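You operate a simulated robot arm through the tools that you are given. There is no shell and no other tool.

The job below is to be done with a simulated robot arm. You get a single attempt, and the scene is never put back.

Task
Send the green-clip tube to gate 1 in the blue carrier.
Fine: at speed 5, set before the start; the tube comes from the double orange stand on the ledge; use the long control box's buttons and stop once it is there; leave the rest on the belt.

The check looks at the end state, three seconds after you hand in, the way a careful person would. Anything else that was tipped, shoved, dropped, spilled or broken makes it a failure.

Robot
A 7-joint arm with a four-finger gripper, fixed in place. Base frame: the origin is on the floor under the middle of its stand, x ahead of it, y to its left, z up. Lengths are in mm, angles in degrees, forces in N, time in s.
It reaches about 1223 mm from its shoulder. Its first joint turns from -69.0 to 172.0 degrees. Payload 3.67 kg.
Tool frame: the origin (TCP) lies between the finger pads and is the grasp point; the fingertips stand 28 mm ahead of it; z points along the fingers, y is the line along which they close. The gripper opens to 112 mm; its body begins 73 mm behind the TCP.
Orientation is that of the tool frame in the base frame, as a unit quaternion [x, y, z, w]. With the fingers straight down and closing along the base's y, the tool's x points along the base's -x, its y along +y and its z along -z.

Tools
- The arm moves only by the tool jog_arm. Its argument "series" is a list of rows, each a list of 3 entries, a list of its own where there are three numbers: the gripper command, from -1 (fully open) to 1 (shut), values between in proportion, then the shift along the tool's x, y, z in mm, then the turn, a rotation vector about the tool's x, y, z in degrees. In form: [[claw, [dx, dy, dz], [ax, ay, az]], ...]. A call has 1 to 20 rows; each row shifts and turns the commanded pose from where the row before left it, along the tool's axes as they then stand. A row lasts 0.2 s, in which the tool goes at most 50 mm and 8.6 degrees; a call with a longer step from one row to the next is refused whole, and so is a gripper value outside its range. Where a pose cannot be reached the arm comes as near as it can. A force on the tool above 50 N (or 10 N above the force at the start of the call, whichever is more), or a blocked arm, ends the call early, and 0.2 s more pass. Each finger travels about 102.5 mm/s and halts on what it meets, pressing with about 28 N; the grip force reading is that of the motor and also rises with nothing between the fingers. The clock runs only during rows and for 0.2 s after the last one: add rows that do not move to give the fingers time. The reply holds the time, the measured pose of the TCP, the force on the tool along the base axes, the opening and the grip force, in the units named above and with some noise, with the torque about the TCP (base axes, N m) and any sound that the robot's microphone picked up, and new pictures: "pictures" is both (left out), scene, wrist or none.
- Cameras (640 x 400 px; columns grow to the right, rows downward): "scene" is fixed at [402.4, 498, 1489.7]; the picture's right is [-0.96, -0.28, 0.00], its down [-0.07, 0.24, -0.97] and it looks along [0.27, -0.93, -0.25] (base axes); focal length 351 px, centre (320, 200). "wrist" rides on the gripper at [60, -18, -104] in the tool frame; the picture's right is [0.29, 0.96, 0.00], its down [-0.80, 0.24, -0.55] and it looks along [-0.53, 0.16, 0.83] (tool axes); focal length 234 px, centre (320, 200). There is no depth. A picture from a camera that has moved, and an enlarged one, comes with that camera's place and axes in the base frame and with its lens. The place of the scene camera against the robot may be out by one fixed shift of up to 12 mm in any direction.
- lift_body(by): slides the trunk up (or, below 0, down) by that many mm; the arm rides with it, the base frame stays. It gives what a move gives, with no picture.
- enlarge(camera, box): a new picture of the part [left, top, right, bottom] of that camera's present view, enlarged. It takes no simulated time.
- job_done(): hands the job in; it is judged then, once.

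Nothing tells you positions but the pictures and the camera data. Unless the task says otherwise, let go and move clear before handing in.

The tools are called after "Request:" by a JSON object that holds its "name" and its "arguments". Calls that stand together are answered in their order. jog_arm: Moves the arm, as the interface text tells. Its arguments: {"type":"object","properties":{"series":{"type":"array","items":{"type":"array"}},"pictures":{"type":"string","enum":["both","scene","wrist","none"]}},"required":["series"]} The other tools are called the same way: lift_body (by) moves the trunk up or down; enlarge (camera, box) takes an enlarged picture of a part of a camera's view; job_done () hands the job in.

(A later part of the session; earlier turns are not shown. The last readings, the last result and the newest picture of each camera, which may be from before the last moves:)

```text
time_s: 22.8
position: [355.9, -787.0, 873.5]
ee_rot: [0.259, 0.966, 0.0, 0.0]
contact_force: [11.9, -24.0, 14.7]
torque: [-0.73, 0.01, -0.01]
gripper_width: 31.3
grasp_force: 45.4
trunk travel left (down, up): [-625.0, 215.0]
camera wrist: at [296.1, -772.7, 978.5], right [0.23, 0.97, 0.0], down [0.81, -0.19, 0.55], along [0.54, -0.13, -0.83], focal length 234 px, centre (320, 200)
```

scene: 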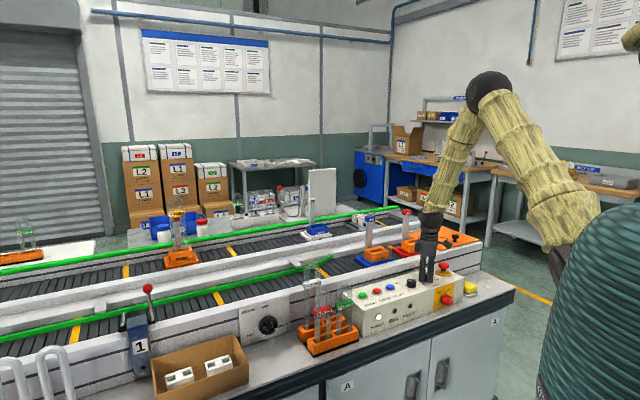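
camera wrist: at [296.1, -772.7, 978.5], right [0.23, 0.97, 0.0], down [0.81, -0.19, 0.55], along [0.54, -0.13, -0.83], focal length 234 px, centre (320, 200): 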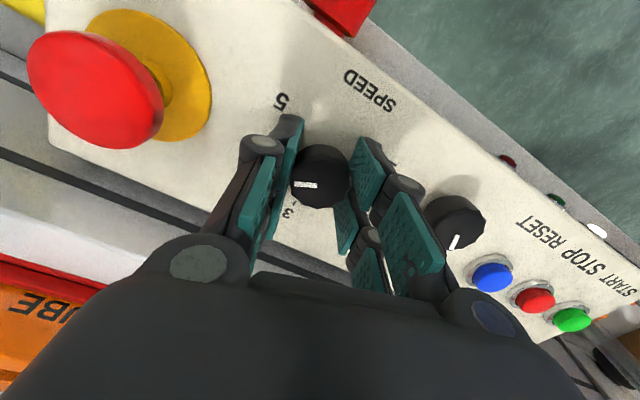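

It's at about 4 now. I'll open slightly, rise off the knob, rotate back 75° and look.

Request:
{"name": "jog_arm", "arguments": {"series": [[0.1, [0, 0, 0], [0, 0, 0]], [0.1, [0, 0, 0], [0, 0, 0]], [0.1, [0, 0, -15], [0, 0, 0]], [0.1, [0, 0, -20], [0, 0, 0]], [0.1, [0, 0, -20], [0, 0, 0]], [0.0, [0, 0, 0], [0, 0, -7.5]], [0.0, [0, 0, 0], [0, 0, -7.5]], [0.0, [0, 0, 0], [0, 0, -7.5]], [0.0, [0, 0, 0], [0, 0, -7.5]], [0.0, [0, 0, 0], [0, 0, -7.5]], [0.0, [0, 0, 0], [0, 0, -7.5]], [0.0, [0, 0, 0], [0, 0, -7.5]], [0.0, [0, 0, 0], [0, 0, -7.5]], [0.0, [0, 0, 0], [0, 0, -7.5]], [0.0, [0, 0, 0], [0, 0, -7.5]], [0.0, [0, 0, 0], [0, 0, 0]]], "pictures": "wrist"}}

Request:
{"name": "enlarge", "arguments": {"camera": "wrist", "box": [220, 60, 420, 240]}}

Request:
{"name": "enlarge", "arguments": {"camera": "scene", "box": [390, 220, 470, 310]}}

```text
time_s: 26.2
position: [355.7, -784.6, 930.4]
ee_rot: [-0.384, 0.923, -0.001, 0.0]
contact_force: [0.7, -0.1, -0.2]
torque: [-0.02, -0.02, 0.0]
gripper_width: 56.2
grasp_force: 0.1
trunk travel left (down, up): [-625.0, 215.0]
camera wrist: at [327.6, -839.1, 1035.7], right [-0.88, 0.47, 0.0], down [0.39, 0.74, 0.55], along [0.26, 0.49, -0.83], focal length 234 px, centre (320, 200)
```

wrist: 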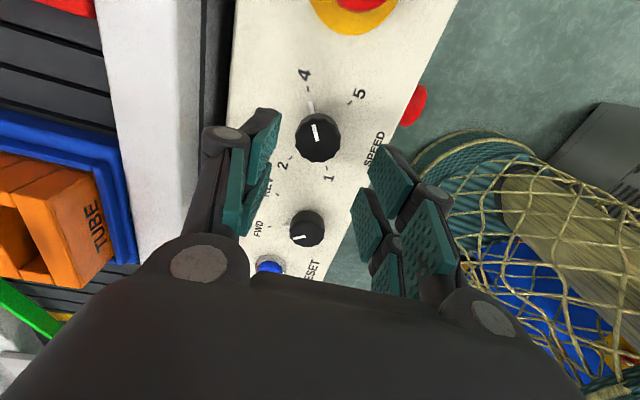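

```text
2.22 times, centred on (320, 150) of wrist
camera zoom: at [327.6, -839.1, 1035.7], right [-0.88, 0.47, 0.0], down [0.39, 0.74, 0.55], along [0.26, 0.49, -0.83], focal length 520 px, centre (320, 311)
```

zoom: 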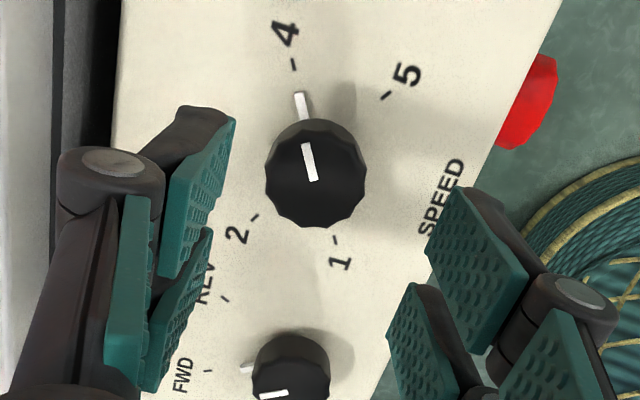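

```text
4.44 times, centred on (430, 265) of scene
camera zoom: at [402.4, 498.0, 1489.7], right [-0.96, -0.28, 0.0], down [-0.07, 0.24, -0.97], along [0.27, -0.93, -0.25], focal length 1558 px, centre (-169, -89)
```

zoom: 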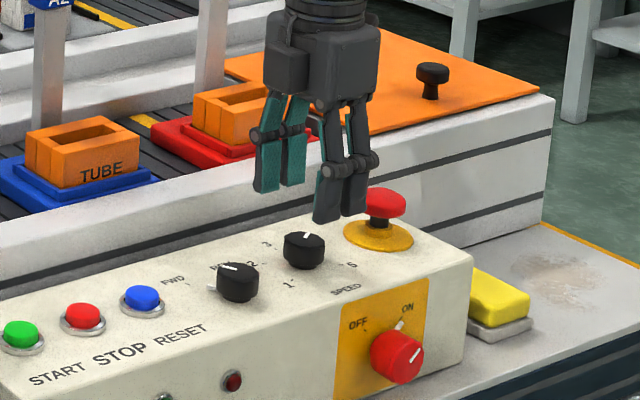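

The pointer is exactly on 4 and FWD is untouched. I'll re-grip and turn another 60° to 5.

Request:
{"name": "jog_arm", "arguments": {"series": [[0.0, [0, 0, 20], [0, 0, 0]], [0.0, [0, 0, 20], [0, 0, 0]], [0.0, [0, 0, 12], [0, 0, 0]], [0.0, [0, 0, 4], [0, 0, 0]], [0.5, [0, 0, 0], [0, 0, 0]], [0.8, [0, 0, 0], [0, 0, 0]], [0.8, [0, 0, 0], [0, 0, 0]], [0.8, [0, 0, 0], [0, 0, 7.5]], [0.8, [0, 0, 0], [0, 0, 7.5]], [0.8, [0, 0, 0], [0, 0, 7.5]], [0.8, [0, 0, 0], [0, 0, 7.5]], [0.8, [0, 0, 0], [0, 0, 7.5]], [0.8, [0, 0, 0], [0, 0, 7.5]], [0.8, [0, 0, 0], [0, 0, 7.5]], [0.8, [0, 0, 0], [0, 0, 7.5]], [0.8, [0, 0, 0], [0, 0, 0]]], "pictures": "wrist"}}

```text
time_s: 29.6
position: [355.6, -787.6, 872.4]
ee_rot: [0.131, 0.991, 0.001, 0.001]
contact_force: [10.8, -18.8, 8.5]
torque: [-0.36, -0.45, 0.37]
gripper_width: 31.5
grasp_force: 45.1
trunk travel left (down, up): [-625.0, 215.0]
camera wrist: at [294.7, -789.0, 977.8], right [-0.03, 1.0, 0.0], down [0.83, 0.03, 0.56], along [0.56, 0.02, -0.83], focal length 234 px, centre (320, 200)
```

wrist: 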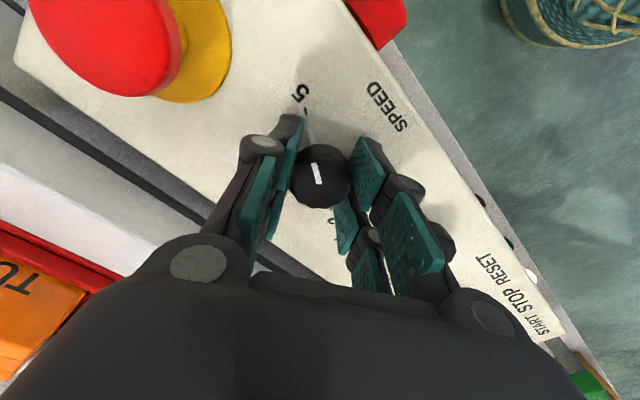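

The pointer looks to be at 5. I'll release, rise and rotate back to check.

Request:
{"name": "jog_arm", "arguments": {"series": [[0.1, [0, 0, 0], [0, 0, 0]], [0.1, [0, 0, 0], [0, 0, 0]], [0.1, [0, 0, -15], [0, 0, 0]], [0.1, [0, 0, -20], [0, 0, 0]], [0.1, [0, 0, -30], [0, 0, 0]], [0.0, [0, 0, -30], [0, 0, -7.5]], [0.0, [0, 0, 0], [0, 0, -7.5]], [0.0, [0, 0, 0], [0, 0, -7.5]], [0.0, [0, 0, 0], [0, 0, -7.5]], [0.0, [0, 0, 0], [0, 0, -7.5]], [0.0, [0, 0, 0], [0, 0, -7.5]], [0.0, [0, 0, 0], [0, 0, -7.5]], [0.0, [0, 0, 0], [0, 0, -7.5]], [0.0, [0, 0, 0], [0, 0, 0]]], "pictures": "both"}}

Request:
{"name": "enlarge", "arguments": {"camera": "wrist", "box": [220, 20, 420, 200]}}

Request:
{"name": "enlarge", "arguments": {"camera": "scene", "box": [390, 220, 470, 310]}}

```text
time_s: 32.6
position: [357.6, -789.2, 965.7]
ee_rot: [-0.384, 0.923, 0.001, 0.001]
contact_force: [-0.1, -1.4, -0.1]
torque: [0.02, -0.01, -0.01]
gripper_width: 55.9
grasp_force: 0.1
trunk travel left (down, up): [-625.0, 215.0]
camera wrist: at [328.0, -843.3, 1071.1], right [-0.88, 0.47, 0.0], down [0.39, 0.73, 0.56], along [0.26, 0.49, -0.83], focal length 234 px, centre (320, 200)
```

scene: 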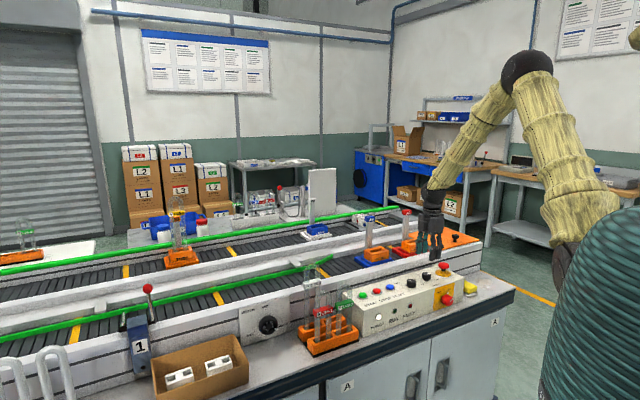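
wrist: 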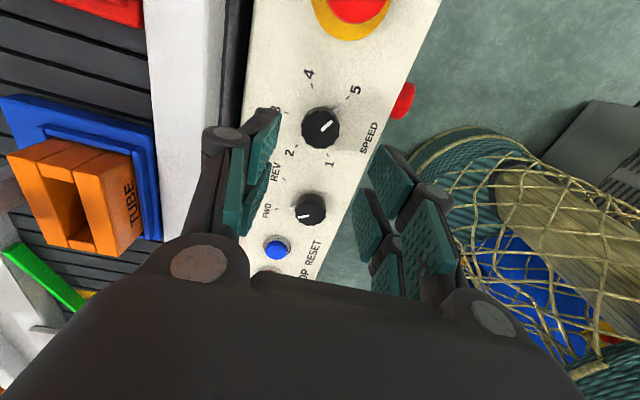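

```text
2.22 times, centred on (320, 110) of wrist
camera zoom: at [328.0, -843.3, 1071.1], right [-0.88, 0.47, 0.0], down [0.39, 0.73, 0.56], along [0.26, 0.49, -0.83], focal length 520 px, centre (320, 400)
```

zoom: 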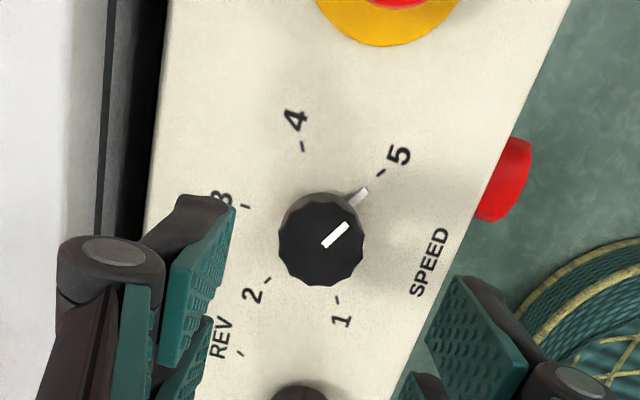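

```text
4.44 times, centred on (430, 265) of scene
camera zoom: at [402.4, 498.0, 1489.7], right [-0.96, -0.28, 0.0], down [-0.07, 0.24, -0.97], along [0.27, -0.93, -0.25], focal length 1558 px, centre (-169, -89)
```

zoom: 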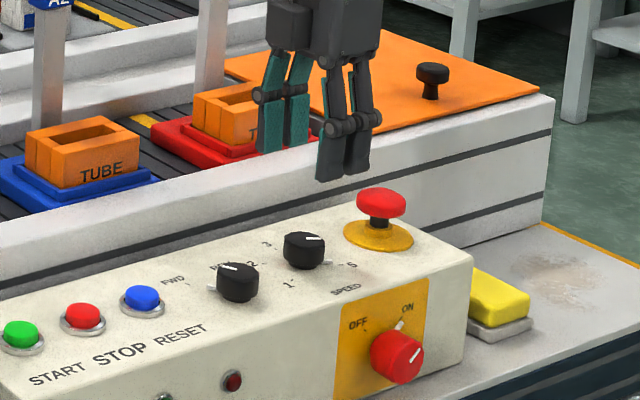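

Speed is set to 5 and the direction is FWD. I'll rise and move over the orange stand to look at the green-clip tube.

Request:
{"name": "jog_arm", "arguments": {"series": [[0.0, [0, 0, -41], [0, 0, 0]], [0.0, [0, 0, -41], [0, 0, 0]], [0.0, [0, 0, -41], [0, 0, 0]], [-0.3, [0, 0, -41], [0, 0, 0]], [-0.3, [-43.3, 4.6, 0], [0, 0, 0]], [-0.3, [-43.3, 4.6, 0], [0, 0, 0]], [-0.3, [-43.3, 4.6, 0], [0, 0, 0]], [-0.3, [-43.3, 4.6, 0], [0, 0, 0]], [-0.3, [-43.3, 4.6, 0], [0, 0, 0]], [-0.3, [-43.3, 4.6, 0], [0, 0, 0]], [-0.3, [-43.3, 4.6, 0], [0, 0, 0]], [-0.3, [-43.3, 4.6, 0], [0, 0, 0]], [-0.3, [0, 0, 0], [0, 0, 0]], [-0.3, [0, 0, 0], [0, 0, 0]]], "pictures": "both"}}

Request:
{"name": "enlarge", "arguments": {"camera": "wrist", "box": [220, 20, 420, 260]}}

Request:
{"name": "enlarge", "arguments": {"camera": "scene", "box": [290, 200, 400, 360]}}

```text
time_s: 35.6
position: [575.6, -514.4, 1132.0]
ee_rot: [-0.384, 0.924, 0.0, 0.0]
contact_force: [-0.8, 0.1, 0.2]
torque: [0.0, 0.03, 0.0]
gripper_width: 72.9
grasp_force: 0.1
trunk travel left (down, up): [-625.0, 215.0]
camera wrist: at [546.5, -569.3, 1237.0], right [-0.88, 0.47, 0.0], down [0.39, 0.73, 0.55], along [0.26, 0.49, -0.83], focal length 234 px, centre (320, 200)
```

scene: 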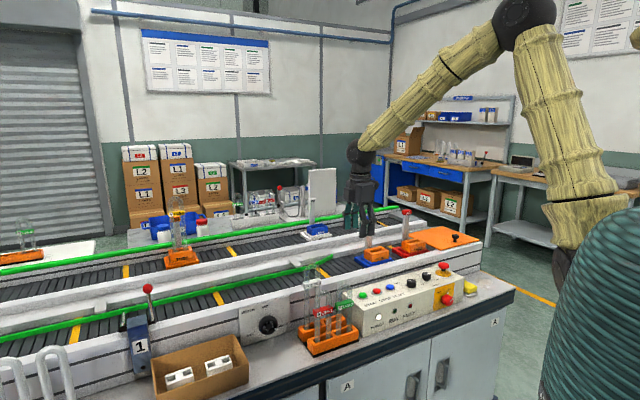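
wrist: 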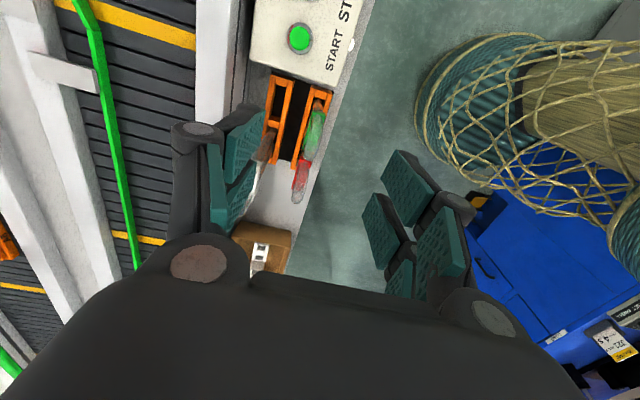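

```text
1.67 times, centred on (320, 140) of wrist
camera zoom: at [546.5, -569.3, 1237.0], right [-0.88, 0.47, 0.0], down [0.39, 0.73, 0.55], along [0.26, 0.49, -0.83], focal length 390 px, centre (320, 300)
```

zoom: 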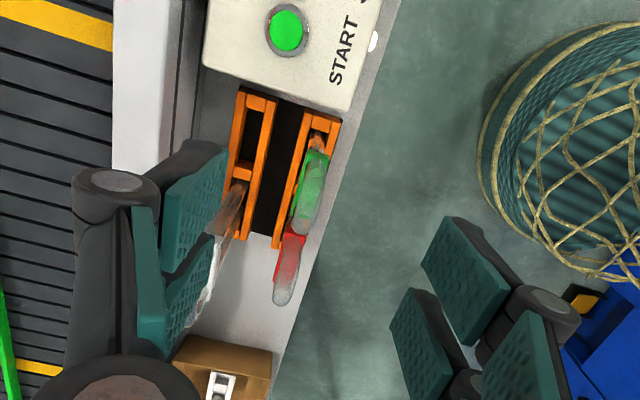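

```text
2.50 times, centred on (345, 280) of scene
camera zoom: at [402.4, 498.0, 1489.7], right [-0.96, -0.28, 0.0], down [-0.07, 0.24, -0.97], along [0.27, -0.93, -0.25], focal length 876 px, centre (258, 0)
```

zoom: 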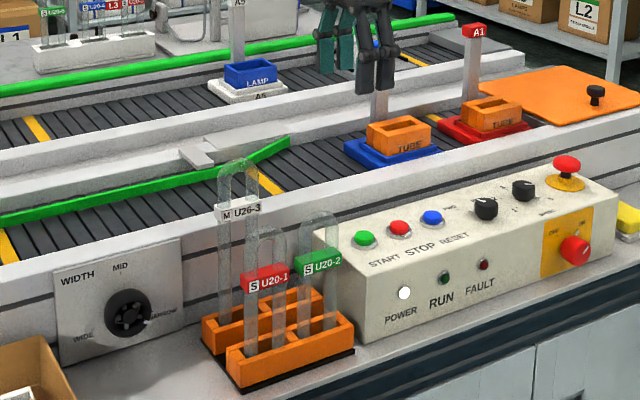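

I want a more vertical view of the green-clip tube, so I'll shift the camera over it while staying above the tallest tube.

Request:
{"name": "jog_arm", "arguments": {"series": [[-0.3, [-37, 12, 15], [0, 0, 0]], [-0.3, [-37, 12, 15], [0, 0, 0]], [-0.3, [0, 0, 0], [0, 0, 0]], [-0.3, [0, 0, 0], [0, 0, 0]]], "pictures": "wrist"}}

Request:
{"name": "enlarge", "arguments": {"camera": "wrist", "box": [200, 0, 400, 160]}}

```text
time_s: 36.6
position: [610.6, -443.1, 1104.3]
ee_rot: [-0.384, 0.924, -0.001, 0.0]
contact_force: [0.3, 0.4, -0.6]
torque: [-0.02, 0.0, -0.02]
gripper_width: 72.9
grasp_force: 0.1
trunk travel left (down, up): [-625.0, 215.0]
camera wrist: at [582.8, -498.3, 1208.7], right [-0.88, 0.47, 0.0], down [0.39, 0.73, 0.55], along [0.26, 0.49, -0.83], focal length 234 px, centre (320, 200)
```

wrist: 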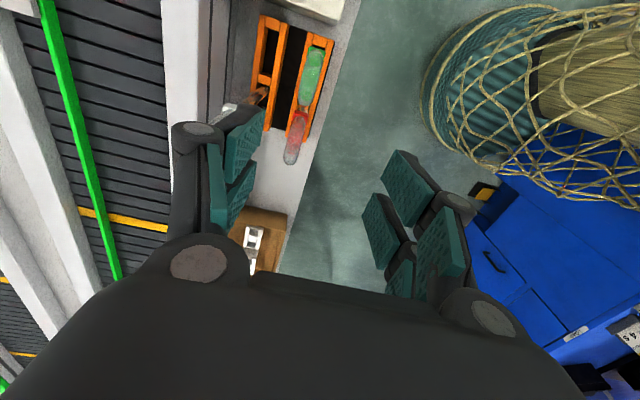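

```text
2.50 times, centred on (300, 80) of wrist
camera zoom: at [582.8, -498.3, 1208.7], right [-0.88, 0.47, 0.0], down [0.39, 0.73, 0.55], along [0.26, 0.49, -0.83], focal length 585 px, centre (370, 500)
```

zoom: 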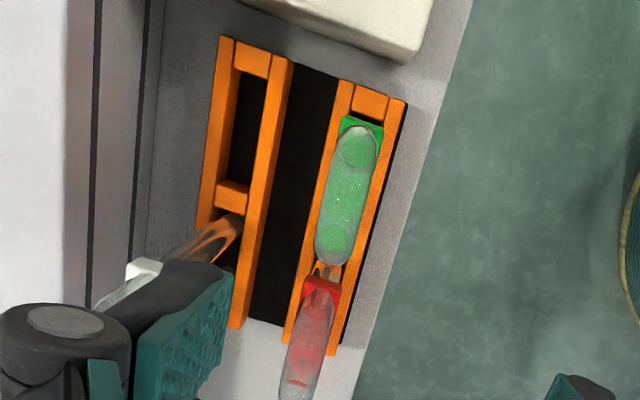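

The green tube stands at about e=87, n=766 in lane axes, with its top near z≈943. I'll centre the gripper above it with a partial opening and check before descending.

Request:
{"name": "jog_arm", "arguments": {"series": [[0.1, [28, -20, 0], [0, 0, 0]], [0.1, [0, 0, 20], [0, 0, 0]], [0.1, [0, 0, 20], [0, 0, 0]], [0.1, [0, 0, 20], [0, 0, 0]], [0.1, [0, 0, 0], [0, 0, 0]], [0.1, [0, 0, 0], [0, 0, 0]]], "pictures": "both"}}

Request:
{"name": "enlarge", "arguments": {"camera": "wrist", "box": [220, 20, 420, 280]}}

Request:
{"name": "enlarge", "arguments": {"camera": "scene", "box": [270, 180, 390, 360]}}

```text
time_s: 38.0
position: [603.9, -478.8, 1042.4]
ee_rot: [-0.384, 0.923, 0.0, 0.0]
contact_force: [0.6, 0.2, 0.7]
torque: [-0.02, 0.06, 0.0]
gripper_width: 50.2
grasp_force: 0.0
trunk travel left (down, up): [-625.0, 215.0]
camera wrist: at [575.2, -532.8, 1147.1], right [-0.88, 0.47, 0.0], down [0.39, 0.73, 0.55], along [0.26, 0.49, -0.83], focal length 234 px, centre (320, 200)
```

scene: 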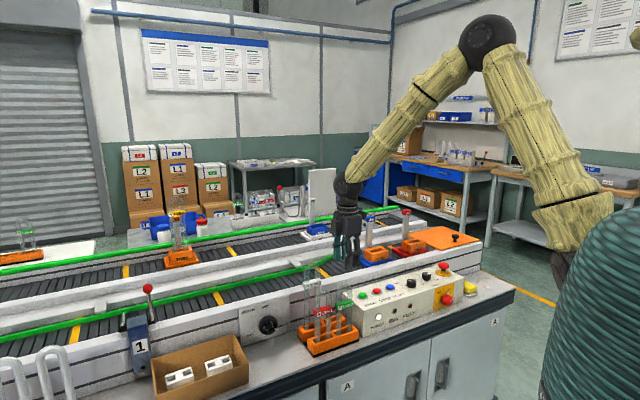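
wrist: 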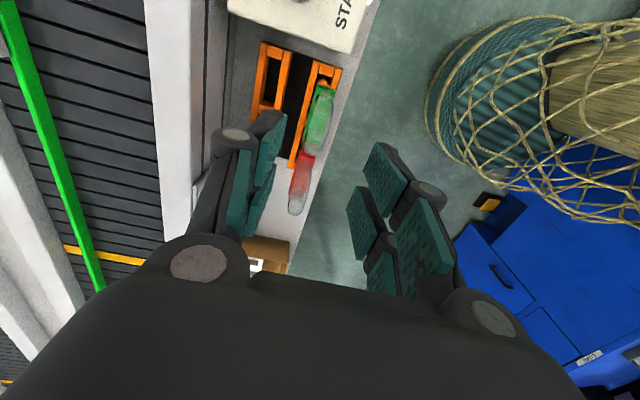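

```text
1.54 times, centred on (320, 150) of wrist
camera zoom: at [575.2, -532.8, 1147.1], right [-0.88, 0.47, 0.0], down [0.39, 0.73, 0.55], along [0.26, 0.49, -0.83], focal length 360 px, centre (320, 277)
```

zoom: 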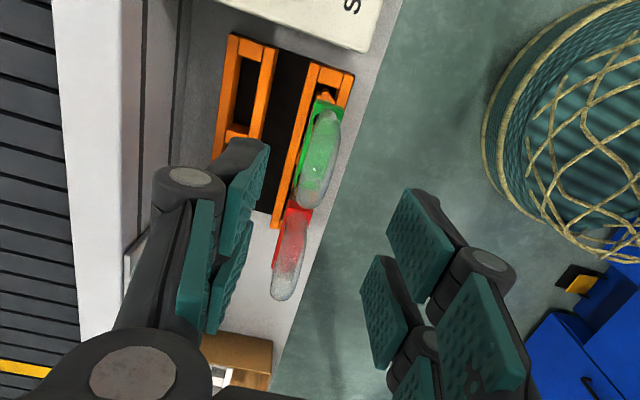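

```text
2.22 times, centred on (330, 270) of scene
camera zoom: at [402.4, 498.0, 1489.7], right [-0.96, -0.28, 0.0], down [-0.07, 0.24, -0.97], along [0.27, -0.93, -0.25], focal length 779 px, centre (298, 44)
```

zoom: 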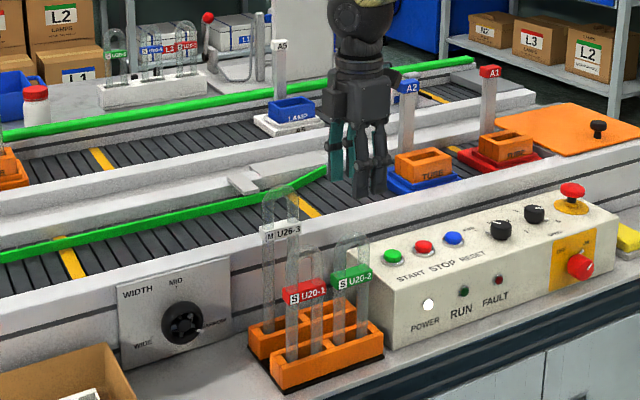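

The gripper is nearly over the tube. I'll nudge 4 mm along e and lower until the fingertips are just past the tube's top, then check.

Request:
{"name": "jog_arm", "arguments": {"series": [[0.1, [-4, 0, 20], [0, 0, 0]], [0.1, [0, 0, 20], [0, 0, 0]], [0.1, [0, 0, 20], [0, 0, 0]], [0.1, [0, 0, 15], [0, 0, 0]], [0.1, [0, 0, 10], [0, 0, 0]], [0.1, [0, 0, 0], [0, 0, 0]]], "pictures": "both"}}

Request:
{"name": "enlarge", "arguments": {"camera": "wrist", "box": [220, 20, 420, 280]}}

Request:
{"name": "enlarge", "arguments": {"camera": "scene", "box": [290, 200, 390, 360]}}

```text
time_s: 39.4
position: [607.7, -475.0, 956.3]
ee_rot: [-0.383, 0.924, -0.001, -0.001]
contact_force: [-0.4, 0.2, -0.3]
torque: [-0.01, -0.03, -0.03]
gripper_width: 50.3
grasp_force: 0.0
trunk travel left (down, up): [-625.0, 215.0]
camera wrist: at [577.5, -529.9, 1060.7], right [-0.88, 0.47, 0.0], down [0.39, 0.73, 0.55], along [0.26, 0.49, -0.83], focal length 234 px, centre (320, 200)
```

scene: 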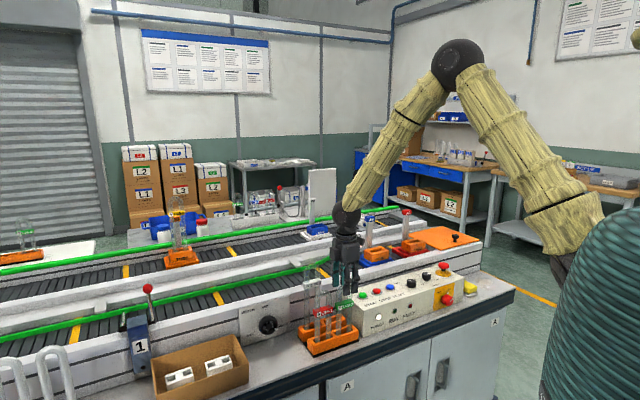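
wrist: 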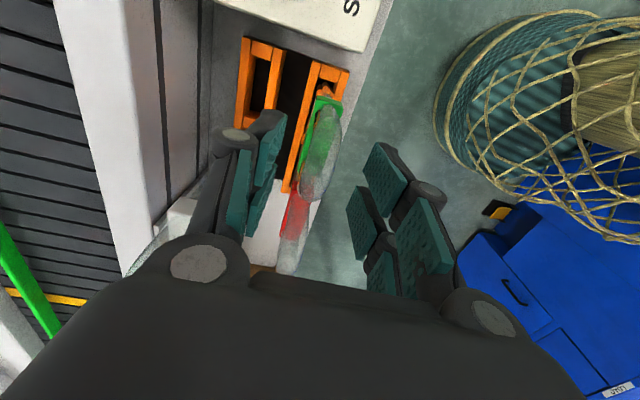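

```text
1.54 times, centred on (320, 150) of wrist
camera zoom: at [577.5, -529.9, 1060.7], right [-0.88, 0.47, 0.0], down [0.39, 0.73, 0.55], along [0.26, 0.49, -0.83], focal length 360 px, centre (320, 277)
```

zoom: 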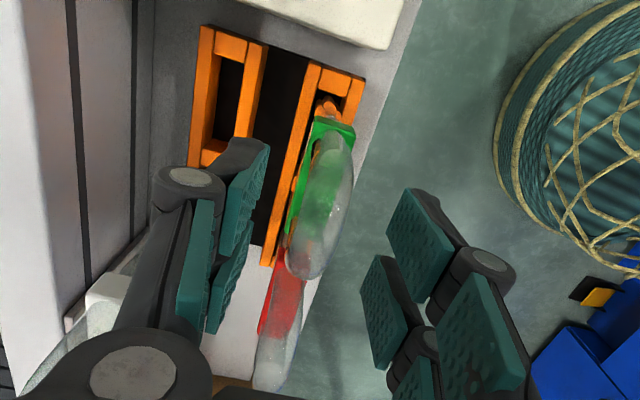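

```text
2.50 times, centred on (340, 280) of scene
camera zoom: at [402.4, 498.0, 1489.7], right [-0.96, -0.28, 0.0], down [-0.07, 0.24, -0.97], along [0.27, -0.93, -0.25], focal length 876 px, centre (270, 0)
```

zoom: 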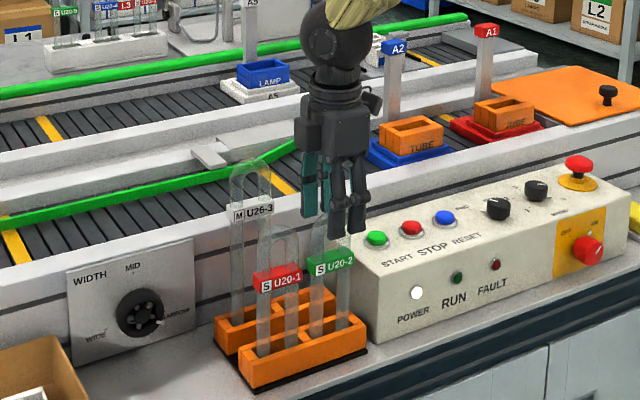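

Aligned on the tube in both axes. I'll descend to the grip height just above the clip.

Request:
{"name": "jog_arm", "arguments": {"series": [[0.1, [0, 0, 15], [0, 0, 0]], [0.1, [0, 0, 15], [0, 0, 0]], [0.1, [0, 0, 12], [0, 0, 0]], [0.1, [0, 0, 0], [0, 0, 0]]], "pictures": "both"}}

Request:
{"name": "enlarge", "arguments": {"camera": "scene", "box": [290, 230, 380, 340]}}

Request:
{"name": "enlarge", "arguments": {"camera": "wrist", "box": [220, 20, 420, 280]}}

```text
time_s: 40.4
position: [608.5, -475.7, 914.7]
ee_rot: [-0.384, 0.923, -0.001, 0.0]
contact_force: [-1.2, -0.8, 0.1]
torque: [0.0, 0.01, -0.01]
gripper_width: 50.2
grasp_force: 0.1
trunk travel left (down, up): [-625.0, 215.0]
camera wrist: at [578.4, -529.8, 1020.1], right [-0.88, 0.47, 0.0], down [0.39, 0.73, 0.55], along [0.26, 0.49, -0.83], focal length 234 px, centre (320, 200)
```

scene: 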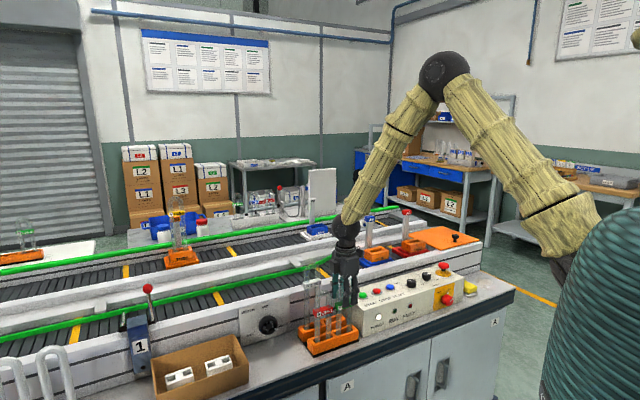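
wrist: 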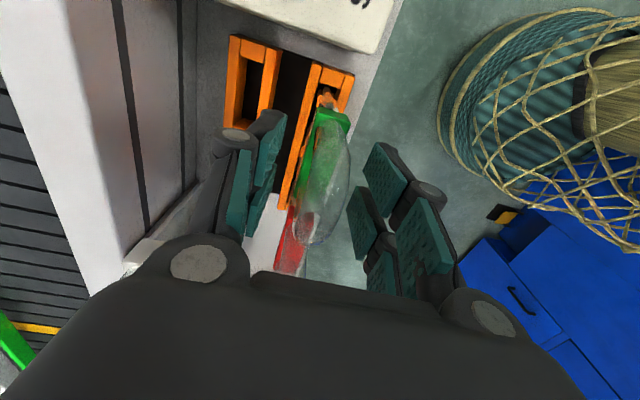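

```text
3.64 times, centred on (335, 285) of scene
camera zoom: at [402.4, 498.0, 1489.7], right [-0.96, -0.28, 0.0], down [-0.07, 0.24, -0.97], along [0.27, -0.93, -0.25], focal length 1275 px, centre (266, -109)
```

zoom: 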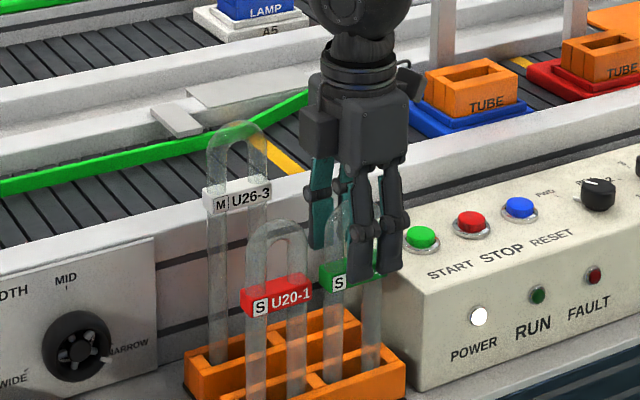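

```text
1.54 times, centred on (320, 150) of wrist
camera zoom: at [578.4, -529.8, 1020.1], right [-0.88, 0.47, 0.0], down [0.39, 0.73, 0.55], along [0.26, 0.49, -0.83], focal length 360 px, centre (320, 277)
```

zoom: 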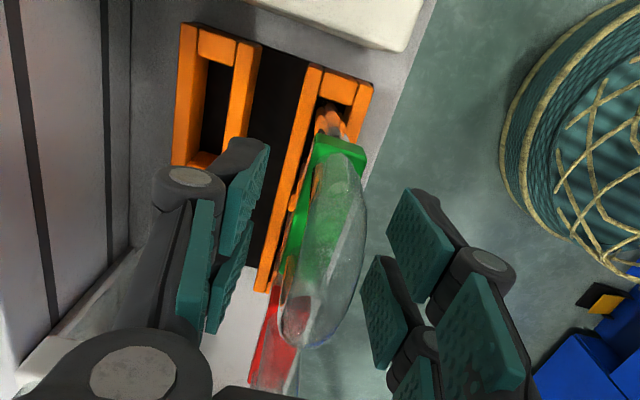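

The fingertips are just above the clip with the tube centred between them. I'll close gradually.

Request:
{"name": "jog_arm", "arguments": {"series": [[0.3, [0, 0, 0], [0, 0, 0]], [0.45, [0, 0, 0], [0, 0, 0]], [0.55, [0, 0, 0], [0, 0, 0]], [0.62, [0, 0, 0], [0, 0, 0]], [0.68, [0, 0, 0], [0, 0, 0]], [0.74, [0, 0, 0], [0, 0, 0]], [0.74, [0, 0, 0], [0, 0, 0]]], "pictures": "wrist"}}

Request:
{"name": "enlarge", "arguments": {"camera": "scene", "box": [290, 230, 380, 340]}}

```text
time_s: 42.0
position: [607.2, -475.3, 915.3]
ee_rot: [-0.383, 0.924, 0.0, 0.001]
contact_force: [-0.1, -0.4, 0.3]
torque: [0.02, -0.01, -0.02]
gripper_width: 16.9
grasp_force: 28.1
trunk travel left (down, up): [-625.0, 215.0]
camera wrist: at [578.6, -529.9, 1019.9], right [-0.88, 0.47, 0.0], down [0.39, 0.73, 0.55], along [0.26, 0.49, -0.83], focal length 234 px, centre (320, 200)
```

wrist: 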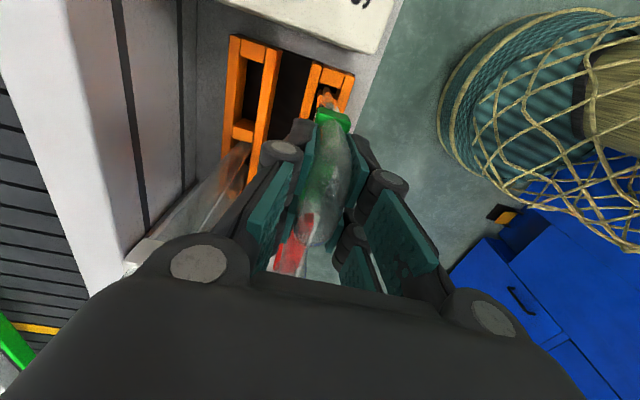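

```text
3.64 times, centred on (335, 285) of scene
camera zoom: at [402.4, 498.0, 1489.7], right [-0.96, -0.28, 0.0], down [-0.07, 0.24, -0.97], along [0.27, -0.93, -0.25], focal length 1275 px, centre (266, -109)
```

zoom: 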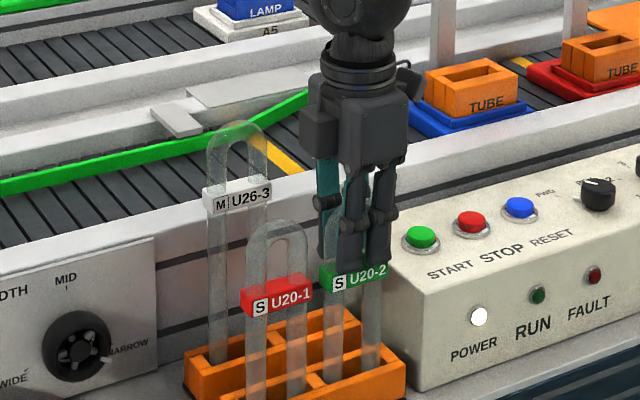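

The tube is gripped at about 17 mm with no side load. Lifting straight up.

Request:
{"name": "jog_arm", "arguments": {"series": [[0.74, [0, 0, -10], [0, 0, 0]], [0.74, [0, 0, -15], [0, 0, 0]], [0.74, [0, 0, -20], [0, 0, 0]], [0.74, [0, 0, -20], [0, 0, 0]], [0.74, [0, 0, -25], [0, 0, 0]], [0.74, [0, 0, -25], [0, 0, 0]], [0.74, [0, 0, -25], [0, 0, 0]], [0.74, [0, 0, -25], [0, 0, 0]], [0.74, [0, 0, -25], [0, 0, 0]], [0.74, [0, 0, -30], [0, 0, 0]], [0.74, [0, 0, -30], [0, 0, 0]], [0.74, [0, 0, 0], [0, 0, 0]]], "pictures": "both"}}

Request:
{"name": "enlarge", "arguments": {"camera": "scene", "box": [280, 160, 400, 360]}}

Request:
{"name": "enlarge", "arguments": {"camera": "wrist", "box": [220, 0, 420, 280]}}

```text
time_s: 44.6
position: [607.3, -475.8, 1163.9]
ee_rot: [-0.384, 0.923, -0.001, 0.0]
contact_force: [0.4, 0.3, -0.6]
torque: [0.01, -0.01, -0.01]
gripper_width: 16.7
grasp_force: 28.6
trunk travel left (down, up): [-625.0, 215.0]
camera wrist: at [579.7, -531.1, 1269.6], right [-0.88, 0.47, 0.0], down [0.39, 0.73, 0.55], along [0.26, 0.49, -0.83], focal length 234 px, centre (320, 200)
```

scene: 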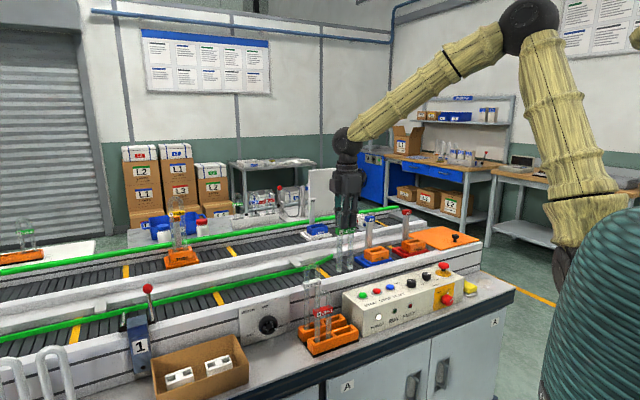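
wrist: 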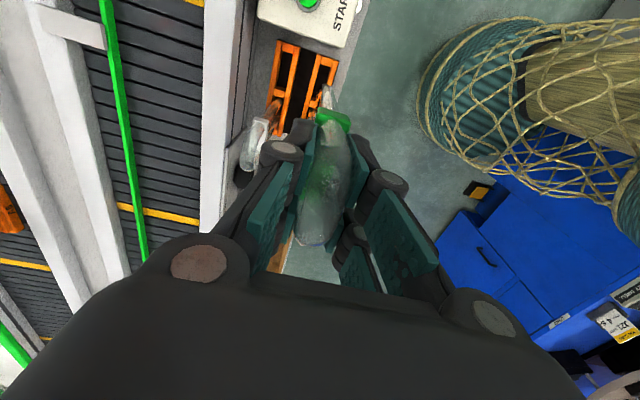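

```text
2.00 times, centred on (340, 260) of scene
camera zoom: at [402.4, 498.0, 1489.7], right [-0.96, -0.28, 0.0], down [-0.07, 0.24, -0.97], along [0.27, -0.93, -0.25], focal length 701 px, centre (280, 80)
```

zoom: 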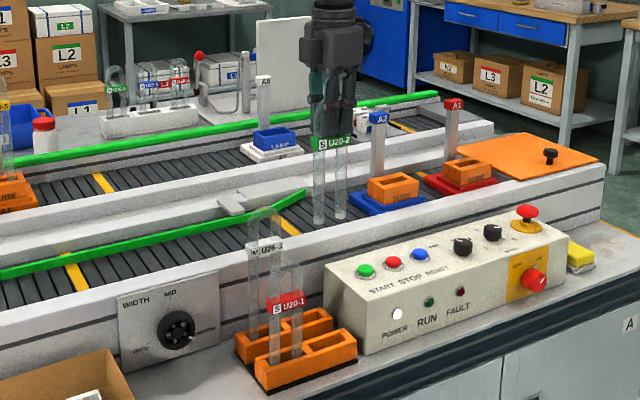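

```text
1.43 times, centred on (320, 140) of wrist
camera zoom: at [579.7, -531.1, 1269.6], right [-0.88, 0.47, 0.0], down [0.39, 0.73, 0.55], along [0.26, 0.49, -0.83], focal length 334 px, centre (320, 286)
```

zoom: 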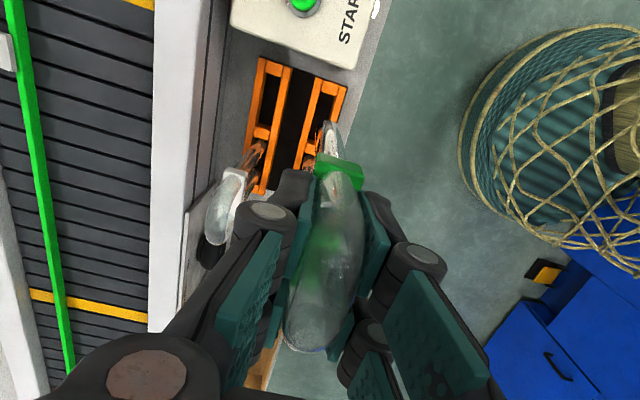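

The tube is free of the stand and hangs straight, with the other tubes undisturbed. I'll raise it and carry it high to view the blue carrier's slot and flag post from above.

Request:
{"name": "jog_arm", "arguments": {"series": [[0.74, [0, 0, -32], [0, 0, 0]], [0.74, [0, 0, -32], [0, 0, 0]], [0.74, [0, 0, -32], [0, 0, 0]], [0.74, [0, 0, -32], [0, 0, 0]], [0.74, [25.8, -22.6, 0], [0, 0, 0]], [0.74, [25.8, -22.6, 0], [0, 0, 0]], [0.74, [25.8, -22.6, 0], [0, 0, 0]], [0.74, [25.8, -22.6, 0], [0, 0, 0]], [0.74, [25.8, -22.6, 0], [0, 0, 0]], [0.74, [25.8, -22.6, 0], [0, 0, 0]], [0.74, [25.8, -22.6, 0], [0, 0, 0]], [0.74, [25.8, -22.6, 0], [0, 0, 0]], [0.74, [25.8, -22.6, 0], [0, 0, 0]], [0.74, [25.8, -22.6, 0], [0, 0, 0]], [0.74, [0, 0, 0], [0, 0, 0]], [0.74, [0, 0, 0], [0, 0, 0]]], "pictures": "both"}}

Request:
{"name": "enlarge", "arguments": {"camera": "wrist", "box": [230, 0, 400, 120]}}

Request:
{"name": "enlarge", "arguments": {"camera": "scene", "box": [320, 140, 440, 280]}}

```text
time_s: 48.0
position: [585.8, -818.6, 1292.7]
ee_rot: [-0.384, 0.923, 0.0, 0.0]
contact_force: [0.1, -0.6, -0.8]
torque: [-0.01, 0.03, 0.0]
gripper_width: 16.6
grasp_force: 27.9
trunk travel left (down, up): [-625.0, 215.0]
camera wrist: at [556.7, -874.2, 1397.3], right [-0.88, 0.47, 0.0], down [0.39, 0.73, 0.55], along [0.26, 0.49, -0.83], focal length 234 px, centre (320, 200)
```

scene: 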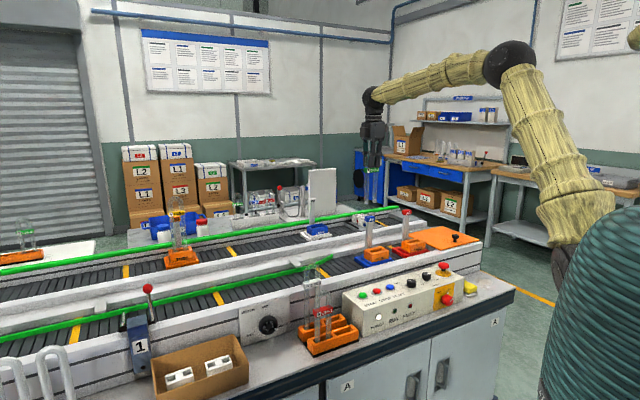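
wrist: 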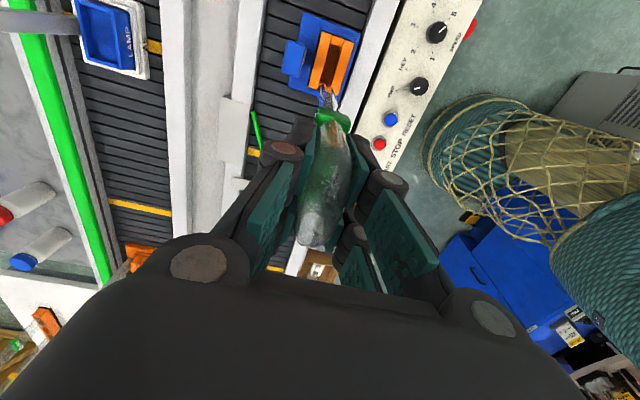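

```text
3.33 times, centred on (315, 60) of wrist
camera zoom: at [556.7, -874.2, 1397.3], right [-0.88, 0.47, 0.0], down [0.39, 0.73, 0.55], along [0.26, 0.49, -0.83], focal length 781 px, centre (337, 667)
```

zoom: 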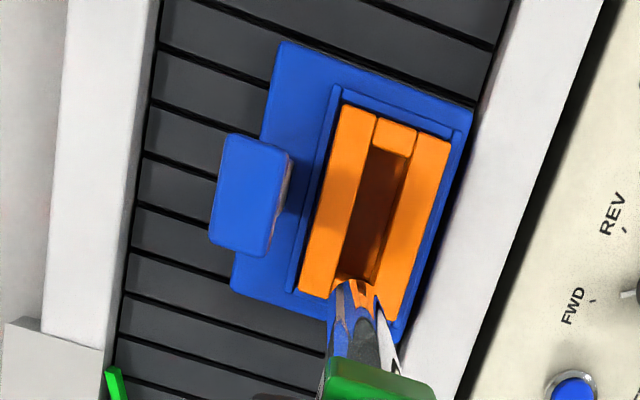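

```text
2.86 times, centred on (380, 210) of scene
camera zoom: at [402.4, 498.0, 1489.7], right [-0.96, -0.28, 0.0], down [-0.07, 0.24, -0.97], along [0.27, -0.93, -0.25], focal length 1002 px, centre (149, 171)
```

zoom: 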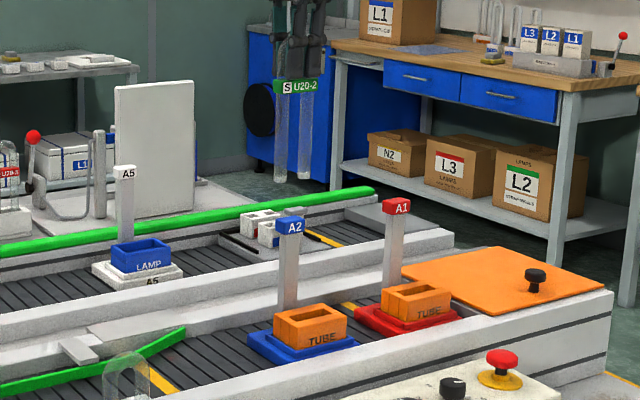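

The slot centre works out at about e=-205.5, n=982, and the flag post is 57 mm behind it with its top near z=1040. I'll centre over the slot and lower until the tube's feet are about 30 mm above it.

Request:
{"name": "jog_arm", "arguments": {"series": [[0.74, [17, 5, 0], [0, 0, 0]], [0.74, [17, 5, 0], [0, 0, 0]], [0.74, [0, 0, 30], [0, 0, 0]], [0.74, [0, 0, 30], [0, 0, 0]], [0.74, [0, 0, 30], [0, 0, 0]], [0.74, [0, 0, 30], [0, 0, 0]], [0.74, [0, 0, 30], [0, 0, 0]], [0.74, [0, 0, 20], [0, 0, 0]], [0.74, [0, 0, 0], [0, 0, 0]], [0.74, [0, 0, 0], [0, 0, 0]]], "pictures": "both"}}

Request:
{"name": "enlarge", "arguments": {"camera": "wrist", "box": [230, 0, 400, 130]}}

Request:
{"name": "enlarge", "arguments": {"camera": "scene", "box": [335, 190, 425, 280]}}

```text
time_s: 50.2
position: [554.7, -833.4, 1125.6]
ee_rot: [-0.383, 0.924, 0.0, 0.001]
contact_force: [0.3, 0.0, -0.6]
torque: [0.02, 0.0, 0.0]
gripper_width: 16.6
grasp_force: 27.6
trunk travel left (down, up): [-625.0, 215.0]
camera wrist: at [525.3, -887.2, 1230.9], right [-0.88, 0.47, 0.0], down [0.39, 0.73, 0.55], along [0.26, 0.49, -0.83], focal length 234 px, centre (320, 200)
```

scene: 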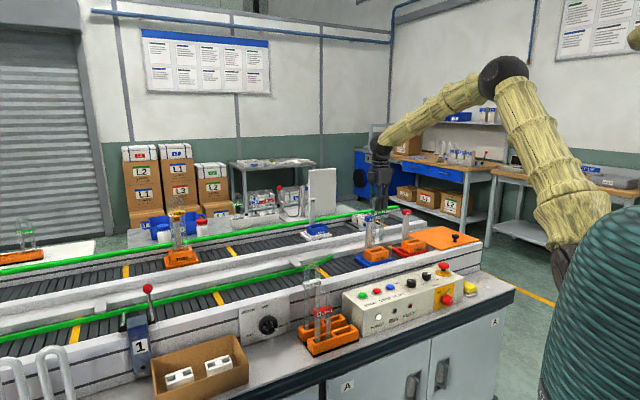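
wrist: 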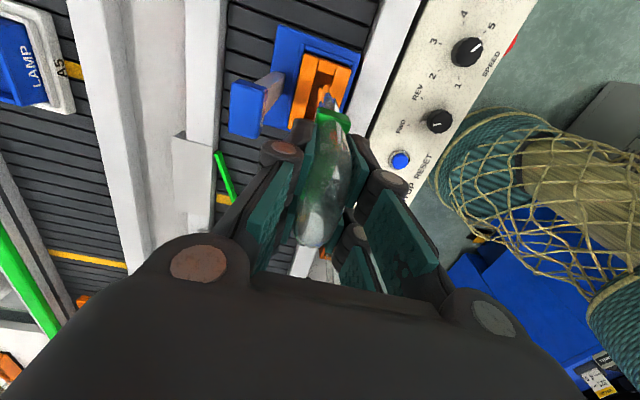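

```text
3.08 times, centred on (315, 65) of wrist
camera zoom: at [525.3, -887.2, 1230.9], right [-0.88, 0.47, 0.0], down [0.39, 0.73, 0.55], along [0.26, 0.49, -0.83], focal length 720 px, centre (335, 615)
```

zoom: 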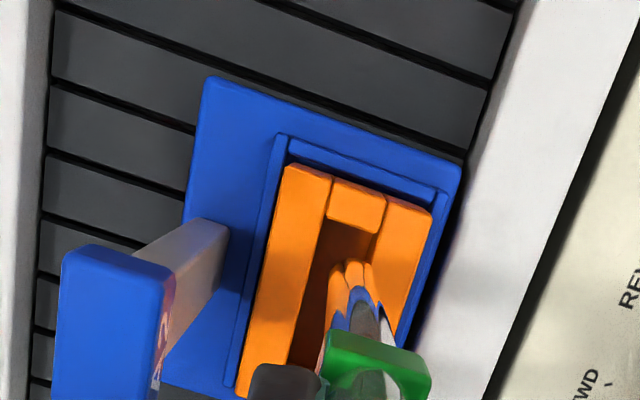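

```text
4.44 times, centred on (380, 235) of scene
camera zoom: at [402.4, 498.0, 1489.7], right [-0.96, -0.28, 0.0], down [-0.07, 0.24, -0.97], along [0.27, -0.93, -0.25], focal length 1558 px, centre (53, 44)
```

zoom: 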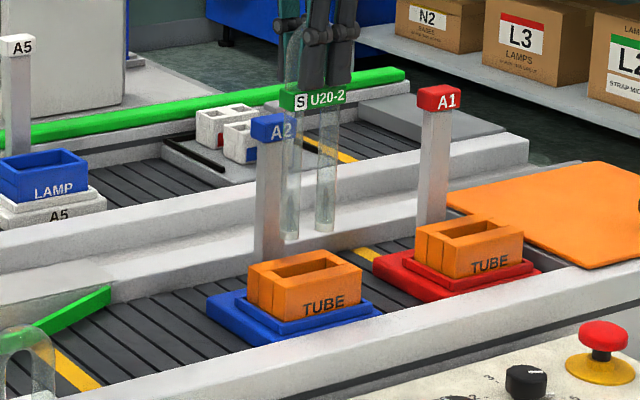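

Request:
{"name": "enlarge", "arguments": {"camera": "scene", "box": [362, 225, 412, 265]}}

Request:
{"name": "enlarge", "arguments": {"camera": "wrist", "box": [280, 40, 360, 130]}}

```text
10.00 times, centred on (387, 245) of scene
camera zoom: at [402.4, 498.0, 1489.7], right [-0.96, -0.28, 0.0], down [-0.07, 0.24, -0.97], along [0.27, -0.93, -0.25], focal length 3506 px, centre (-350, -250)
```

zoom: 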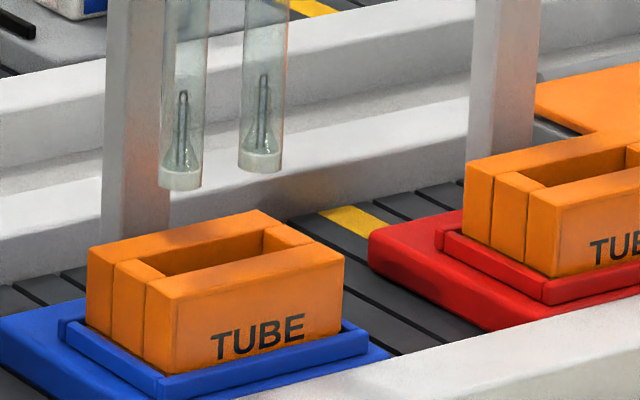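

```text
4.44 times, centred on (320, 85) of wrist
camera zoom: at [525.3, -887.2, 1230.9], right [-0.88, 0.47, 0.0], down [0.39, 0.73, 0.55], along [0.26, 0.49, -0.83], focal length 1041 px, centre (320, 711)
```

zoom: 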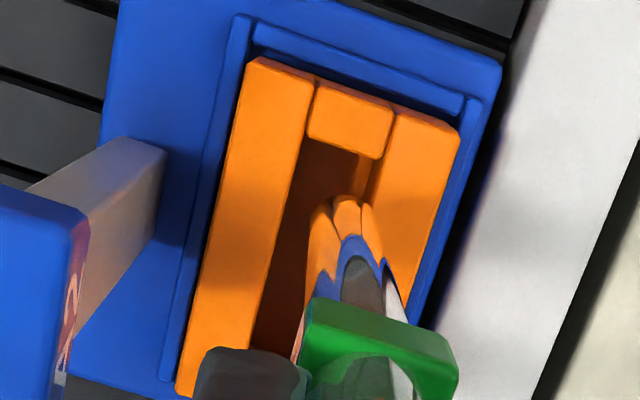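

Tube feet are about 35 mm above the slot and within roughly 1 mm of it. The carrier is skewed about 1.5°, so I'll trim position and yaw, then lower to just above the opening.

Request:
{"name": "jog_arm", "arguments": {"series": [[0.74, [0.7, -1.0, 0], [0, 0, -1.5]], [0.74, [0, 0, 8], [0, 0, 0]], [0.74, [0, 0, 8], [0, 0, 0]], [0.74, [0, 0, 8], [0, 0, 0]], [0.74, [0, 0, 0], [0, 0, 0]], [0.74, [0, 0, 0], [0, 0, 0]]], "pictures": "both"}}

Request:
{"name": "enlarge", "arguments": {"camera": "scene", "box": [362, 225, 412, 265]}}

Request:
{"name": "enlarge", "arguments": {"camera": "wrist", "box": [270, 40, 370, 140]}}

```text
time_s: 51.6
position: [554.9, -833.2, 1102.6]
ee_rot: [-0.396, 0.918, 0.0, 0.0]
contact_force: [1.0, -0.1, -0.4]
torque: [0.0, -0.04, -0.02]
gripper_width: 16.4
grasp_force: 27.8
trunk travel left (down, up): [-625.0, 215.0]
camera wrist: at [526.9, -889.1, 1206.9], right [-0.89, 0.45, 0.0], down [0.37, 0.75, 0.55], along [0.25, 0.49, -0.83], focal length 234 px, centre (320, 200)
```

scene: 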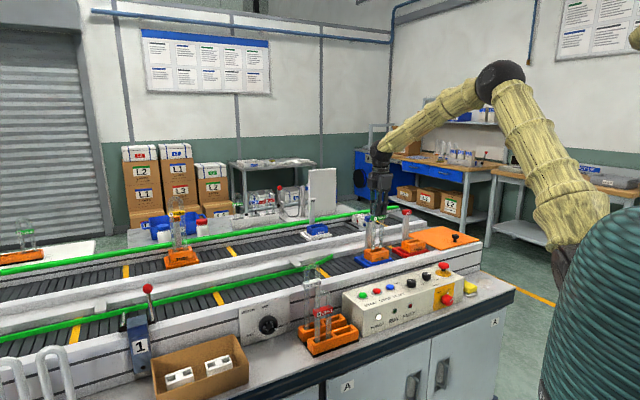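
wrist: 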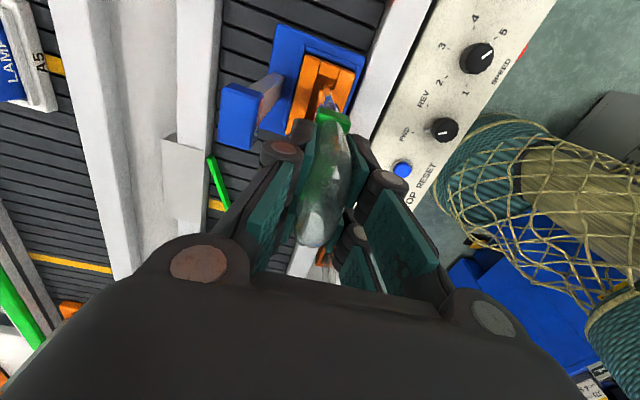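

```text
10.00 times, centred on (387, 245) of scene
camera zoom: at [402.4, 498.0, 1489.7], right [-0.96, -0.28, 0.0], down [-0.07, 0.24, -0.97], along [0.27, -0.93, -0.25], focal length 3506 px, centre (-350, -250)
```

zoom: 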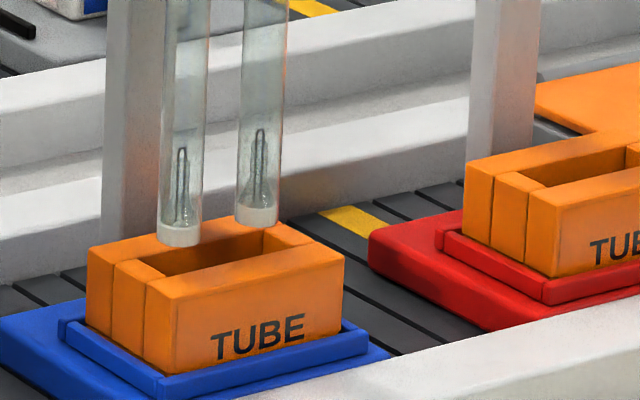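

```text
4.00 times, centred on (320, 90) of wrist
camera zoom: at [526.9, -889.1, 1206.9], right [-0.89, 0.45, 0.0], down [0.37, 0.75, 0.55], along [0.25, 0.49, -0.83], focal length 937 px, centre (320, 640)
```

zoom: 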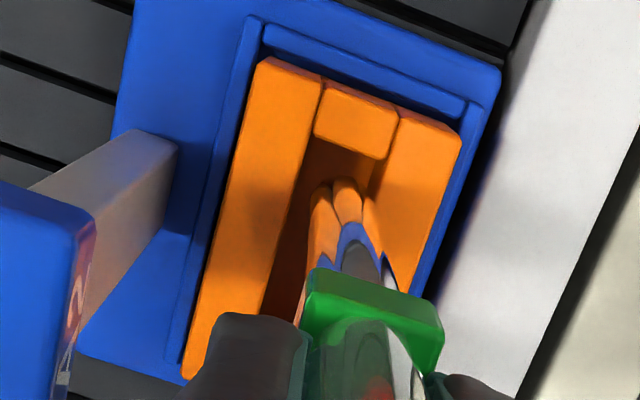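

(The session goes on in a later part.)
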